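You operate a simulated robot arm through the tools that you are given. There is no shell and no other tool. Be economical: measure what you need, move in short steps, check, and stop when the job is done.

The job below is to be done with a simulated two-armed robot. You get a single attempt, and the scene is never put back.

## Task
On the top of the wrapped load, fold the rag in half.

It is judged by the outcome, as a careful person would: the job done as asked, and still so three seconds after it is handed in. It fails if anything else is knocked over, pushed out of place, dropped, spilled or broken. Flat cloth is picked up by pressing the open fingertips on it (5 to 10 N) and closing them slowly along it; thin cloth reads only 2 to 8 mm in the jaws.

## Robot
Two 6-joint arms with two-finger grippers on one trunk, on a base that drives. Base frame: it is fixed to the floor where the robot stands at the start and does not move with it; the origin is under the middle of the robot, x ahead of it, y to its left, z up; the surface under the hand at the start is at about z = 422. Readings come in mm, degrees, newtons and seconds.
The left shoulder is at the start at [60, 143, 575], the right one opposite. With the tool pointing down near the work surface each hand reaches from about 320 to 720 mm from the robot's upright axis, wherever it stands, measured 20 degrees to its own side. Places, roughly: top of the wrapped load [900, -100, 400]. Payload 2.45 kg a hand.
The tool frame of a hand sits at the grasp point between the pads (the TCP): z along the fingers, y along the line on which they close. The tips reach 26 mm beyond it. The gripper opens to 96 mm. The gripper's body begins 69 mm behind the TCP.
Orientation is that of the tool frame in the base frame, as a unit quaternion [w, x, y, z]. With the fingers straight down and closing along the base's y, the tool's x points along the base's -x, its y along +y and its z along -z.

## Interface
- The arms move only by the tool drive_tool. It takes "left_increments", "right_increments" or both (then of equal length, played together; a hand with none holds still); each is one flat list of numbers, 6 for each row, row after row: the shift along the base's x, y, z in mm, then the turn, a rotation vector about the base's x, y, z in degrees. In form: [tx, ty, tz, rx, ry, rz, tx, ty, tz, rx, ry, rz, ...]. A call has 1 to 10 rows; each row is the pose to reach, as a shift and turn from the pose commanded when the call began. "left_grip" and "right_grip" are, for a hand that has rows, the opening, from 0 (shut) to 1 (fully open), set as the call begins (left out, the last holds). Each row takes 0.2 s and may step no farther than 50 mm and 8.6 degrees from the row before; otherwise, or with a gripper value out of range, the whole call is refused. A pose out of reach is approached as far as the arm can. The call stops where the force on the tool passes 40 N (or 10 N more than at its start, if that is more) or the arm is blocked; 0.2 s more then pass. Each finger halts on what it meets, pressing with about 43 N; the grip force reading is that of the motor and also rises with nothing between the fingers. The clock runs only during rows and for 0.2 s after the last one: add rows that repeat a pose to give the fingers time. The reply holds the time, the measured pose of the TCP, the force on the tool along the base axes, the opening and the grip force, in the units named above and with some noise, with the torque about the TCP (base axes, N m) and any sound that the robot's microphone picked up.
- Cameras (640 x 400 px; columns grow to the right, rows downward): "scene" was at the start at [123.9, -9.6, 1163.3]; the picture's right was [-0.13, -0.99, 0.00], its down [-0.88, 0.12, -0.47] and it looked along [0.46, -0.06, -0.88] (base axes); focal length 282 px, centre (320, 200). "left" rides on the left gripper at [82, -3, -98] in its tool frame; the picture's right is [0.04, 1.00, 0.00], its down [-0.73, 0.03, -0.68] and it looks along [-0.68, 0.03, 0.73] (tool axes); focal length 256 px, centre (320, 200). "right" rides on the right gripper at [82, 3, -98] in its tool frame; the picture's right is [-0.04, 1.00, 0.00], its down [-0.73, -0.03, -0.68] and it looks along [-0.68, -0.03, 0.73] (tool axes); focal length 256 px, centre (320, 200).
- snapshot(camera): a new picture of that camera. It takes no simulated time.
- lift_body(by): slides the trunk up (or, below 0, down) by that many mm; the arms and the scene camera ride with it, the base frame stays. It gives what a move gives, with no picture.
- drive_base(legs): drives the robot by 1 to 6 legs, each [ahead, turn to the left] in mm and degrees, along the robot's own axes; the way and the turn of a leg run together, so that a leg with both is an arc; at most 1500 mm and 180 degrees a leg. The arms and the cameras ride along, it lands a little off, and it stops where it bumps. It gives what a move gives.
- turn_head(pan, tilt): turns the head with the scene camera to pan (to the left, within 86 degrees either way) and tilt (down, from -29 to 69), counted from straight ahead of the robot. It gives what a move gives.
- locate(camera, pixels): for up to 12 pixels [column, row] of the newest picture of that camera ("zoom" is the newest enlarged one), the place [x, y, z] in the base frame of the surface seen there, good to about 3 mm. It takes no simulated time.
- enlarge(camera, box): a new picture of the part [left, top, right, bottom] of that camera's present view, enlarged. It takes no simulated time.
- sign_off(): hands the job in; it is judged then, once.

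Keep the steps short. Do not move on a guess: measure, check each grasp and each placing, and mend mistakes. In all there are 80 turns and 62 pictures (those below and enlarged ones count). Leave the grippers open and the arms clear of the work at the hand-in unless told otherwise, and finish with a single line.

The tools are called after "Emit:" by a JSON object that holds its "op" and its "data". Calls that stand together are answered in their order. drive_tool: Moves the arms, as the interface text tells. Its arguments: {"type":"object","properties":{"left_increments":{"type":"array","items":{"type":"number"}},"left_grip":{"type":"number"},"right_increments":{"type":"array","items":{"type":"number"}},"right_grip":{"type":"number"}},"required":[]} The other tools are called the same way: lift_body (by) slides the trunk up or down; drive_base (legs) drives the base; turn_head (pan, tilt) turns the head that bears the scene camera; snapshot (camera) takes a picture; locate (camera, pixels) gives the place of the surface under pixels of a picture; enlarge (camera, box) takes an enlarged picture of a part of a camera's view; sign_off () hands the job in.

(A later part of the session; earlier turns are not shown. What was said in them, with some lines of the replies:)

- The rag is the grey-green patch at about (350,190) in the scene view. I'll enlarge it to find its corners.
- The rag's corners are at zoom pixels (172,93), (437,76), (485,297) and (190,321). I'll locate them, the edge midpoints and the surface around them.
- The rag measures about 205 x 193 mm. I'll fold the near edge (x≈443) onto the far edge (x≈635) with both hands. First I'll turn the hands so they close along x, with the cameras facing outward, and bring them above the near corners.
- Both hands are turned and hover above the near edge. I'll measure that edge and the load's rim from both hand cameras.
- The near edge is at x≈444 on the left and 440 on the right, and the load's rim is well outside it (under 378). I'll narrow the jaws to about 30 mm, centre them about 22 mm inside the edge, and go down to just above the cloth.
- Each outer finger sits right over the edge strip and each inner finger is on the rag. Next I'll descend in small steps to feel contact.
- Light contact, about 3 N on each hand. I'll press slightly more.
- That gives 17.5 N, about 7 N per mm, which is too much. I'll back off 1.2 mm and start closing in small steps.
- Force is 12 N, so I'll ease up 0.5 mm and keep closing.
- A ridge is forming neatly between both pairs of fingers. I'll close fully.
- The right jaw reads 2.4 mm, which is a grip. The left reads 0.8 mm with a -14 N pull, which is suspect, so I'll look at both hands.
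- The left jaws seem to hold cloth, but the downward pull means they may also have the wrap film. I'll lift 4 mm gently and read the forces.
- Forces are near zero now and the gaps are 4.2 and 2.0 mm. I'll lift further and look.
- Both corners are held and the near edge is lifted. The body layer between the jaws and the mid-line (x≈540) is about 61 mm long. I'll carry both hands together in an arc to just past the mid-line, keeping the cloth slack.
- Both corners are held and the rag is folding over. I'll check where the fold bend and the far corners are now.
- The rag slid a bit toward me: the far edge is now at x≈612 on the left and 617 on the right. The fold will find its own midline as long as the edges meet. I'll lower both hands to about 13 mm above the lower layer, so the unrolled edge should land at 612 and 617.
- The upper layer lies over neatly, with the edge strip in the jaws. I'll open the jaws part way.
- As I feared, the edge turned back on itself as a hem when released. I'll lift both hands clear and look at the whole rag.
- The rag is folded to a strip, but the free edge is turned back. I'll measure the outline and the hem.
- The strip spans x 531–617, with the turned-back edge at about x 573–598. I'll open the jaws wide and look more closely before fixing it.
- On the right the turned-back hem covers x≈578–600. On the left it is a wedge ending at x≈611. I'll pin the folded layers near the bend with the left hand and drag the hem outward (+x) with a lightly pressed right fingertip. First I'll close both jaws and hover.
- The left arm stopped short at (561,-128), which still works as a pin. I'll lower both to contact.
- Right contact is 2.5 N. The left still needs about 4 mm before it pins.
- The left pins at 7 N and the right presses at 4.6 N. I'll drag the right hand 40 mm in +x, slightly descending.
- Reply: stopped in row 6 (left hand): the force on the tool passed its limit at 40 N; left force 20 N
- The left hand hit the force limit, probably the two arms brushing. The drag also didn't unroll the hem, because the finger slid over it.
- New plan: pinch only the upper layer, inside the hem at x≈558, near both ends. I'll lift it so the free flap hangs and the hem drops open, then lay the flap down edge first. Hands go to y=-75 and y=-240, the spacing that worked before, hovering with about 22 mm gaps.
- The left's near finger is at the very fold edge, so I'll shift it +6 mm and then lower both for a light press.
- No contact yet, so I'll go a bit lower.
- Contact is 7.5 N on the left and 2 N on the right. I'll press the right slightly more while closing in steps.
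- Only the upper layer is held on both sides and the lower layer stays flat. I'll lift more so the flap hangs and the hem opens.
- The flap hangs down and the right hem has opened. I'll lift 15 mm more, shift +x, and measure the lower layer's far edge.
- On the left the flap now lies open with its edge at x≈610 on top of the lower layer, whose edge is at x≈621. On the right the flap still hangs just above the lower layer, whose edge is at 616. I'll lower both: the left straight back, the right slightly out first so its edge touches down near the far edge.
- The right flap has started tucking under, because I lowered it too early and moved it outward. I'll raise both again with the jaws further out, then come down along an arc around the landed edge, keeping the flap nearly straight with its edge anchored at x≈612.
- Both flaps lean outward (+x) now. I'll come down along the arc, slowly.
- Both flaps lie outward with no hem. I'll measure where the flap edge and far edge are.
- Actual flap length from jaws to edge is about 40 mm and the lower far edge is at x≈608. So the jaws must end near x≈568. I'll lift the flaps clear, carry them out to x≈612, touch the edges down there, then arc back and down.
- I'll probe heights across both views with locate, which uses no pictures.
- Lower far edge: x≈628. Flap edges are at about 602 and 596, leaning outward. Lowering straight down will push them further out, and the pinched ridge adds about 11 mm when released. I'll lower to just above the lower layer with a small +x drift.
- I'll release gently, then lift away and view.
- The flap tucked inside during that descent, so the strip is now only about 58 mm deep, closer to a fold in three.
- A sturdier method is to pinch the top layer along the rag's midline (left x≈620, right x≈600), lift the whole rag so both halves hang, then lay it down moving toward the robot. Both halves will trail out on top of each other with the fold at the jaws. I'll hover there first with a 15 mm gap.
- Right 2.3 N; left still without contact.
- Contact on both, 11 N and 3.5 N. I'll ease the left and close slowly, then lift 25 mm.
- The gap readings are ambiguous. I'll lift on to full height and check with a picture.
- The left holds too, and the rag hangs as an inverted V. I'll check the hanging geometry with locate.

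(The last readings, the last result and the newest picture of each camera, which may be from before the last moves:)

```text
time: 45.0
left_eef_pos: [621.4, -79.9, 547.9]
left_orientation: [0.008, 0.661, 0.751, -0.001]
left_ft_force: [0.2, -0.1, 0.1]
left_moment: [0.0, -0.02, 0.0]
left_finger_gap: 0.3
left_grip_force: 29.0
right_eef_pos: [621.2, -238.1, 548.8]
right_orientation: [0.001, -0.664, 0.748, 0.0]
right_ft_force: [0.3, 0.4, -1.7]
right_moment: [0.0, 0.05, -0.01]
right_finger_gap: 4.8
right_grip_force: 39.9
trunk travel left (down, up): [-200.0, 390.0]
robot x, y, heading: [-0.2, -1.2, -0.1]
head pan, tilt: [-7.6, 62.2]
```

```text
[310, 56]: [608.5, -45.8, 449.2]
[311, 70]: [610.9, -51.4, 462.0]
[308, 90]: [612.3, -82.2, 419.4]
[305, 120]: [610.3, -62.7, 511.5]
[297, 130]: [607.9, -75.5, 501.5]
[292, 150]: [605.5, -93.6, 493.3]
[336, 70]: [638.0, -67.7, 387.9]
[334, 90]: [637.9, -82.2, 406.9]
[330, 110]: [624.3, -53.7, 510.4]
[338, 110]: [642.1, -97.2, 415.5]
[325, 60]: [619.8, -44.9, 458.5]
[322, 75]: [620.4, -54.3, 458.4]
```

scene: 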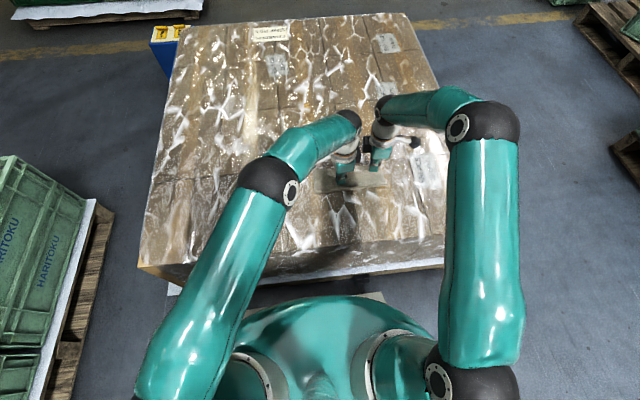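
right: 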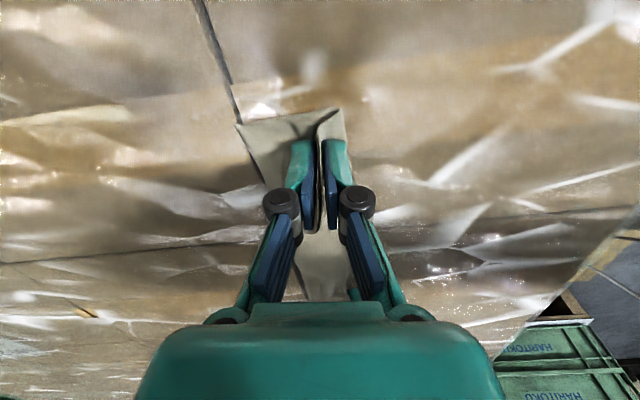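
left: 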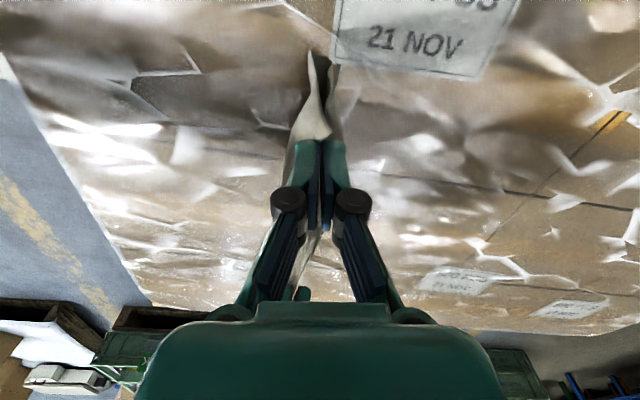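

Both halves hang about equally (bottoms near z≈445), so the grip is close to the midline. I'll touch the edges down and arc toward the robot so both halves trail outward.

Emit:
{"op": "drive_tool", "data": {"left_increments": [0, 0, -9, 0, 0, 0, 0, 0, -15, 0, 0, 0, -12, 0, -16, 0, 0, 0, -26, 0, -17, 0, 0, 0, -40, 0, -22, 0, 0, 0, -52, 0, -28, 0, 0, 0, -63, 0, -37, 0, 0, 0, -72, 0, -48, 0, 0, 0, -79, 0, -60, 0, 0, 0, -84, 0, -72, 0, 0, 0], "right_increments": [0, 0, -9, 0, 0, 0, 0, 0, -15, 0, 0, 0, -12, 0, -16, 0, 0, 0, -26, 0, -17, 0, 0, 0, -40, 0, -22, 0, 0, 0, -52, 0, -28, 0, 0, 0, -63, 0, -37, 0, 0, 0, -72, 0, -48, 0, 0, 0, -79, 0, -60, 0, 0, 0, -84, 0, -72, 0, 0, 0]}}

Emit:
{"op": "snapshot", "data": {"camera": "left"}}

```text
time: 47.2
left_eef_pos: [536.4, -78.0, 476.5]
left_orientation: [0.007, 0.661, 0.75, -0.001]
left_ft_force: [-0.7, 0.6, 1.3]
left_moment: [-0.01, -0.04, -0.01]
left_finger_gap: 1.2
left_grip_force: 30.9
right_eef_pos: [536.6, -240.8, 476.1]
right_orientation: [-0.001, -0.664, 0.748, 0.0]
right_ft_force: [0.1, 0.1, 1.0]
right_moment: [0.0, 0.03, -0.03]
right_finger_gap: 4.7
right_grip_force: 32.0
trunk travel left (down, up): [-200.0, 390.0]
robot x, y, heading: [0.9, 1.4, -0.1]
head pan, tilt: [-7.6, 62.2]
```

```text
3 pictures are left
```

left: 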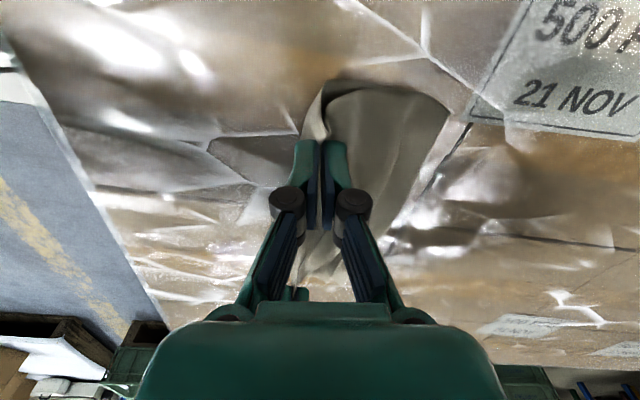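

Emit:
{"op": "locate", "data": {"camera": "left", "pixels": [[444, 108], [430, 110], [410, 110], [390, 105], [370, 95], [350, 90], [335, 90], [324, 95], [312, 115], [330, 115], [425, 170], [305, 260]]}}

```text
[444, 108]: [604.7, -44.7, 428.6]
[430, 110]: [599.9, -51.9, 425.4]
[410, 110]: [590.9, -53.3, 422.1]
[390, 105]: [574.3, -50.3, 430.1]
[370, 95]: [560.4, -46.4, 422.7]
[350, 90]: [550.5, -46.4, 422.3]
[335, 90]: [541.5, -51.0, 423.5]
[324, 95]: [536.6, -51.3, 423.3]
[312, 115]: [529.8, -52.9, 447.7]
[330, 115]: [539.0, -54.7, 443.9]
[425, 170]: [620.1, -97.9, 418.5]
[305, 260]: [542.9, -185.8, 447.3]
```

Both layers appear to trail outward: the lower one is visible from x≈536 on, and the upper one ends near 605–620. I'll lower the rest of the way and release.

Emit:
{"op": "drive_tool", "data": {"left_increments": [-3, 0, -8, 0, 0, 0, -6, 0, -16, 0, 0, 0, -7, 0, -21, 0, 0, 0], "right_increments": [-3, 0, -8, 0, 0, 0, -6, 0, -16, 0, 0, 0, -7, 0, -21, 0, 0, 0]}}

Emit:
{"op": "drive_tool", "data": {"left_increments": [0, 0, 1, 0, 0, 0, 0, 0, 1, 0, 0, 0], "right_increments": [0, 0, 1, 0, 0, 0, 0, 0, 1, 0, 0, 0], "left_grip": 0.25, "right_grip": 0.25}}

Emit:
{"op": "drive_tool", "data": {"left_increments": [0, 0, 30, 0, 0, 0, 0, 15, 65, 0, 0, 0, 0, 50, 95, 0, 0, 0, 0, 85, 95, 0, 0, 0], "right_increments": [0, 0, 30, 0, 0, 0, 0, -15, 65, 0, 0, 0, 0, -50, 95, 0, 0, 0, 0, -85, 95, 0, 0, 0], "left_grip": 0.6, "right_grip": 0.6}}

Emit:
{"op": "enlarge", "data": {"camera": "scene", "box": [280, 130, 420, 230]}}

```text
time: 48.0
left_eef_pos: [530.2, -78.8, 453.9]
left_orientation: [0.009, 0.661, 0.75, -0.003]
left_ft_force: [-0.3, -1.1, 0.6]
left_moment: [-0.01, -0.01, 0.02]
left_finger_gap: 1.3
left_grip_force: 30.7
right_eef_pos: [529.6, -238.2, 456.1]
right_orientation: [0.0, -0.665, 0.747, 0.0]
right_ft_force: [0.3, 0.1, -0.3]
right_moment: [-0.02, 0.04, 0.02]
right_finger_gap: 5.6
right_grip_force: 33.8
trunk travel left (down, up): [-200.0, 390.0]
robot x, y, heading: [1.4, -2.5, -0.1]
head pan, tilt: [-7.6, 62.2]
```

```text
time: 48.6
left_eef_pos: [529.2, -78.1, 455.3]
left_orientation: [0.008, 0.661, 0.751, -0.001]
left_ft_force: [0.1, 0.0, -0.1]
left_moment: [0.01, -0.04, -0.02]
left_finger_gap: 23.9
left_grip_force: 0.0
right_eef_pos: [530.4, -238.7, 456.4]
right_orientation: [-0.001, -0.664, 0.748, 0.0]
right_ft_force: [-0.4, 0.2, -0.3]
right_moment: [0.0, 0.0, 0.02]
right_finger_gap: 24.2
right_grip_force: 0.0
trunk travel left (down, up): [-200.0, 390.0]
robot x, y, heading: [-2.7, 1.9, -0.3]
head pan, tilt: [-7.6, 62.2]
```

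```text
time: 49.6
left_eef_pos: [530.8, 7.2, 552.5]
left_orientation: [0.008, 0.661, 0.75, -0.001]
left_ft_force: [0.2, 0.0, 0.2]
left_moment: [0.02, 0.01, -0.03]
left_finger_gap: 57.6
left_grip_force: 0.0
right_eef_pos: [528.5, -324.2, 553.2]
right_orientation: [0.0, -0.664, 0.748, 0.0]
right_ft_force: [0.8, 0.4, -1.2]
right_moment: [-0.02, -0.03, 0.03]
right_finger_gap: 57.5
right_grip_force: 0.0
trunk travel left (down, up): [-200.0, 390.0]
robot x, y, heading: [-1.1, -1.2, 0.2]
head pan, tilt: [-7.6, 62.2]
```

```text
4.00 times, centred on (350, 180) of scene
```

zoom: 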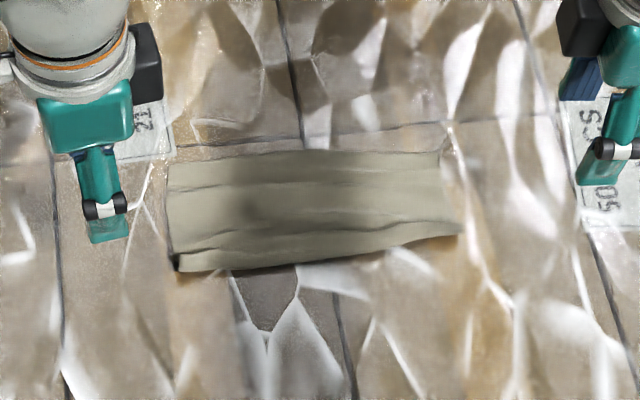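

That looks much better. I'll measure its outline.

Emit:
{"op": "locate", "data": {"camera": "zoom", "pixels": [[172, 168], [437, 155], [457, 228], [180, 265], [310, 152], [310, 180], [310, 192], [310, 220], [320, 232], [320, 256], [190, 240], [430, 215]]}}

Emit:
{"op": "enlarge", "data": {"camera": "left", "box": [260, 90, 440, 270]}}

```text
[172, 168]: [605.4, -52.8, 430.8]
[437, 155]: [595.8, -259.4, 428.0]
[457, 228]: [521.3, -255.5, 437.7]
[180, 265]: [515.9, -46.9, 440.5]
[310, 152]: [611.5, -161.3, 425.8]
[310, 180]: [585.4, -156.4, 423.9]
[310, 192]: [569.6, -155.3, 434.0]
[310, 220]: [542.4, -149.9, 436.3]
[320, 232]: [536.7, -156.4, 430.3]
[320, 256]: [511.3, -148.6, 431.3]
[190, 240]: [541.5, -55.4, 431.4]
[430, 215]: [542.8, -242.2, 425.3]
```

```text
2.22 times, centred on (350, 180) of left
```

zoom: 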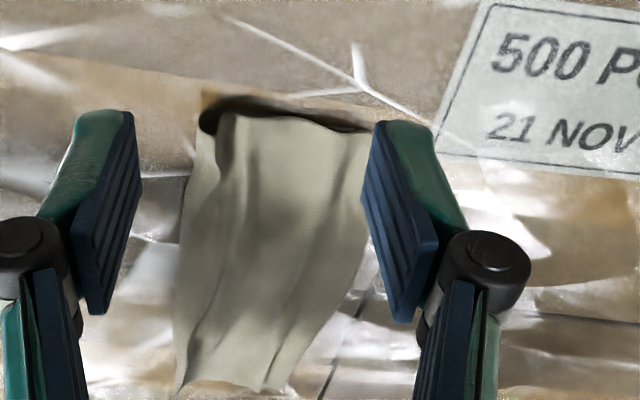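

The rag is now about 90–100 mm deep by 207 mm wide with the fold at x≈514, which is half of its original 193 mm depth. It's puffed up to z≈440 along the fold. I'll pat it down vertically with both hands near the fold.

Emit:
{"op": "drive_tool", "data": {"left_increments": [0, -43, 0, 0, 0, 0, 0, -85, 0, 0, 0, 0, 0, -85, -40, 0, 0, 0, 0, -85, -80, 0, 0, 0, 0, -85, -96, 0, 0, 0, 0, -85, -102, 0, 0, 0, 0, -85, -102, 0, 0, 0, 0, -85, -70, 0, 0, 0], "right_increments": [0, 43, 0, 0, 0, 0, 0, 85, 0, 0, 0, 0, 0, 85, -40, 0, 0, 0, 0, 85, -80, 0, 0, 0, 0, 85, -96, 0, 0, 0, 0, 85, -102, 0, 0, 0, 0, 85, -102, 0, 0, 0, 0, 85, -70, 0, 0, 0], "left_grip": 0.2, "right_grip": 0.2}}

Emit:
{"op": "drive_tool", "data": {"left_increments": [20, -15, 5, 0, 0, 0, 40, -25, 0, 0, 0, 0, 40, -25, -26, 0, 0, 0, 40, -25, -31, 0, 0, 0, 40, -25, -31, 0, 0, 0, 40, -25, 0, 0, 0, 0], "right_increments": [20, 5, 5, 0, 0, 0, 40, 10, 0, 0, 0, 0, 40, 10, -26, 0, 0, 0, 40, 10, -31, 0, 0, 0, 40, 10, -31, 0, 0, 0, 40, 10, 0, 0, 0, 0]}}

Emit:
{"op": "drive_tool", "data": {"left_increments": [0, 0, 40, 0, 0, 0, 0, 20, 75, 0, 0, 0, 0, 65, 90, 0, 0, 0, 0, 110, 95, 0, 0, 0, 0, 155, 95, 0, 0, 0, 0, 200, 95, 0, 0, 0], "right_increments": [0, 0, 40, 0, 0, 0, 0, -20, 75, 0, 0, 0, 0, -50, 90, 0, 0, 0, 0, -80, 95, 0, 0, 0, 0, -110, 95, 0, 0, 0, 0, -130, 95, 0, 0, 0], "left_grip": 1, "right_grip": 1}}

Emit:
{"op": "enlarge", "data": {"camera": "scene", "box": [290, 150, 410, 225]}}

```text
time: 51.4
left_eef_pos: [531.3, -80.1, 481.5]
left_orientation: [0.009, 0.661, 0.75, -0.002]
left_ft_force: [0.1, -0.4, 0.0]
left_moment: [-0.01, 0.02, 0.01]
left_finger_gap: 19.3
left_grip_force: 0.0
right_eef_pos: [530.3, -240.1, 480.5]
right_orientation: [0.0, -0.664, 0.748, 0.0]
right_ft_force: [0.3, 0.0, 0.2]
right_moment: [0.03, 0.0, 0.01]
right_finger_gap: 19.1
right_grip_force: 0.1
trunk travel left (down, up): [-200.0, 390.0]
robot x, y, heading: [-1.2, 3.0, 0.2]
head pan, tilt: [-7.6, 62.2]
```

```text
time: 52.8
left_eef_pos: [570.6, -105.9, 479.4]
left_orientation: [0.009, 0.661, 0.75, -0.001]
left_ft_force: [-0.3, -0.1, -0.4]
left_moment: [-0.02, 0.01, 0.02]
left_finger_gap: 19.2
left_grip_force: 0.0
right_eef_pos: [567.9, -228.8, 481.8]
right_orientation: [0.0, -0.664, 0.748, 0.001]
right_ft_force: [-0.1, 0.1, -0.3]
right_moment: [0.01, -0.01, 0.0]
right_finger_gap: 19.3
right_grip_force: 0.0
trunk travel left (down, up): [-200.0, 390.0]
robot x, y, heading: [-0.9, 2.2, 0.1]
head pan, tilt: [-7.6, 62.2]
```

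```text
time: 54.2
left_eef_pos: [571.0, 97.4, 578.4]
left_orientation: [0.008, 0.662, 0.75, -0.002]
left_ft_force: [-0.5, 0.1, -0.1]
left_moment: [0.03, -0.03, 0.02]
left_finger_gap: 96.2
left_grip_force: 0.0
right_eef_pos: [570.8, -359.1, 577.1]
right_orientation: [-0.002, -0.665, 0.747, 0.0]
right_ft_force: [0.3, 0.3, 0.2]
right_moment: [0.0, 0.04, 0.01]
right_finger_gap: 96.2
right_grip_force: 0.0
trunk travel left (down, up): [-200.0, 390.0]
robot x, y, heading: [0.6, 0.5, -0.2]
head pan, tilt: [-7.6, 62.2]
```

```text
5.33 times, centred on (350, 188) of scene
```

zoom: 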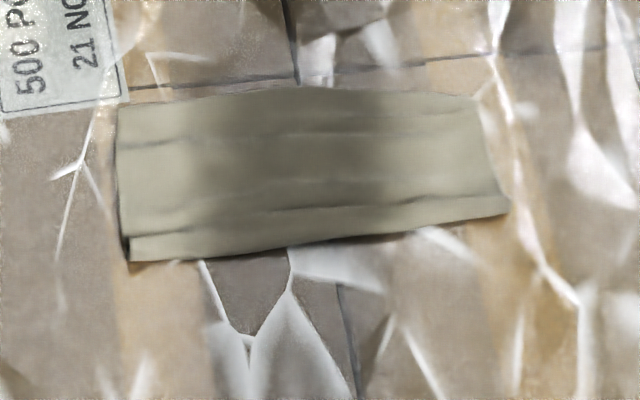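

Emit:
{"op": "locate", "data": {"camera": "zoom", "pixels": [[122, 112], [475, 102], [503, 210], [135, 255], [300, 92], [320, 236], [200, 120], [200, 180], [300, 160], [420, 130], [420, 185], [320, 210]]}}

```text
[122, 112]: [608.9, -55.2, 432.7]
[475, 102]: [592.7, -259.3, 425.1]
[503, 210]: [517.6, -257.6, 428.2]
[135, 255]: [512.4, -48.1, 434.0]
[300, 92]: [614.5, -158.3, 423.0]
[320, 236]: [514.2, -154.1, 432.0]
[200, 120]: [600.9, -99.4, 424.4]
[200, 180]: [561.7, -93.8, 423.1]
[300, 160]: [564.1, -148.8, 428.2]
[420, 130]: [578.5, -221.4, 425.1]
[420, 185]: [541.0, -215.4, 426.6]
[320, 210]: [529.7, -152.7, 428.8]
```

The rag lies flat at z≈423–434. It's about 100 mm deep at the left and middle and about 75–80 mm at the right, with the fold at x≈514, or about half its 193 mm. The hands are open and clear and nothing else was disturbed, so I'm handing it in.

Emit:
{"op": "sign_off", "data": {}}

```text
The job is handed in.
```

The rag is folded roughly in half on top of the wrapped load, slightly wrinkled and about 20 mm short at the right end; I couldn't see the hidden lower layer to check it.
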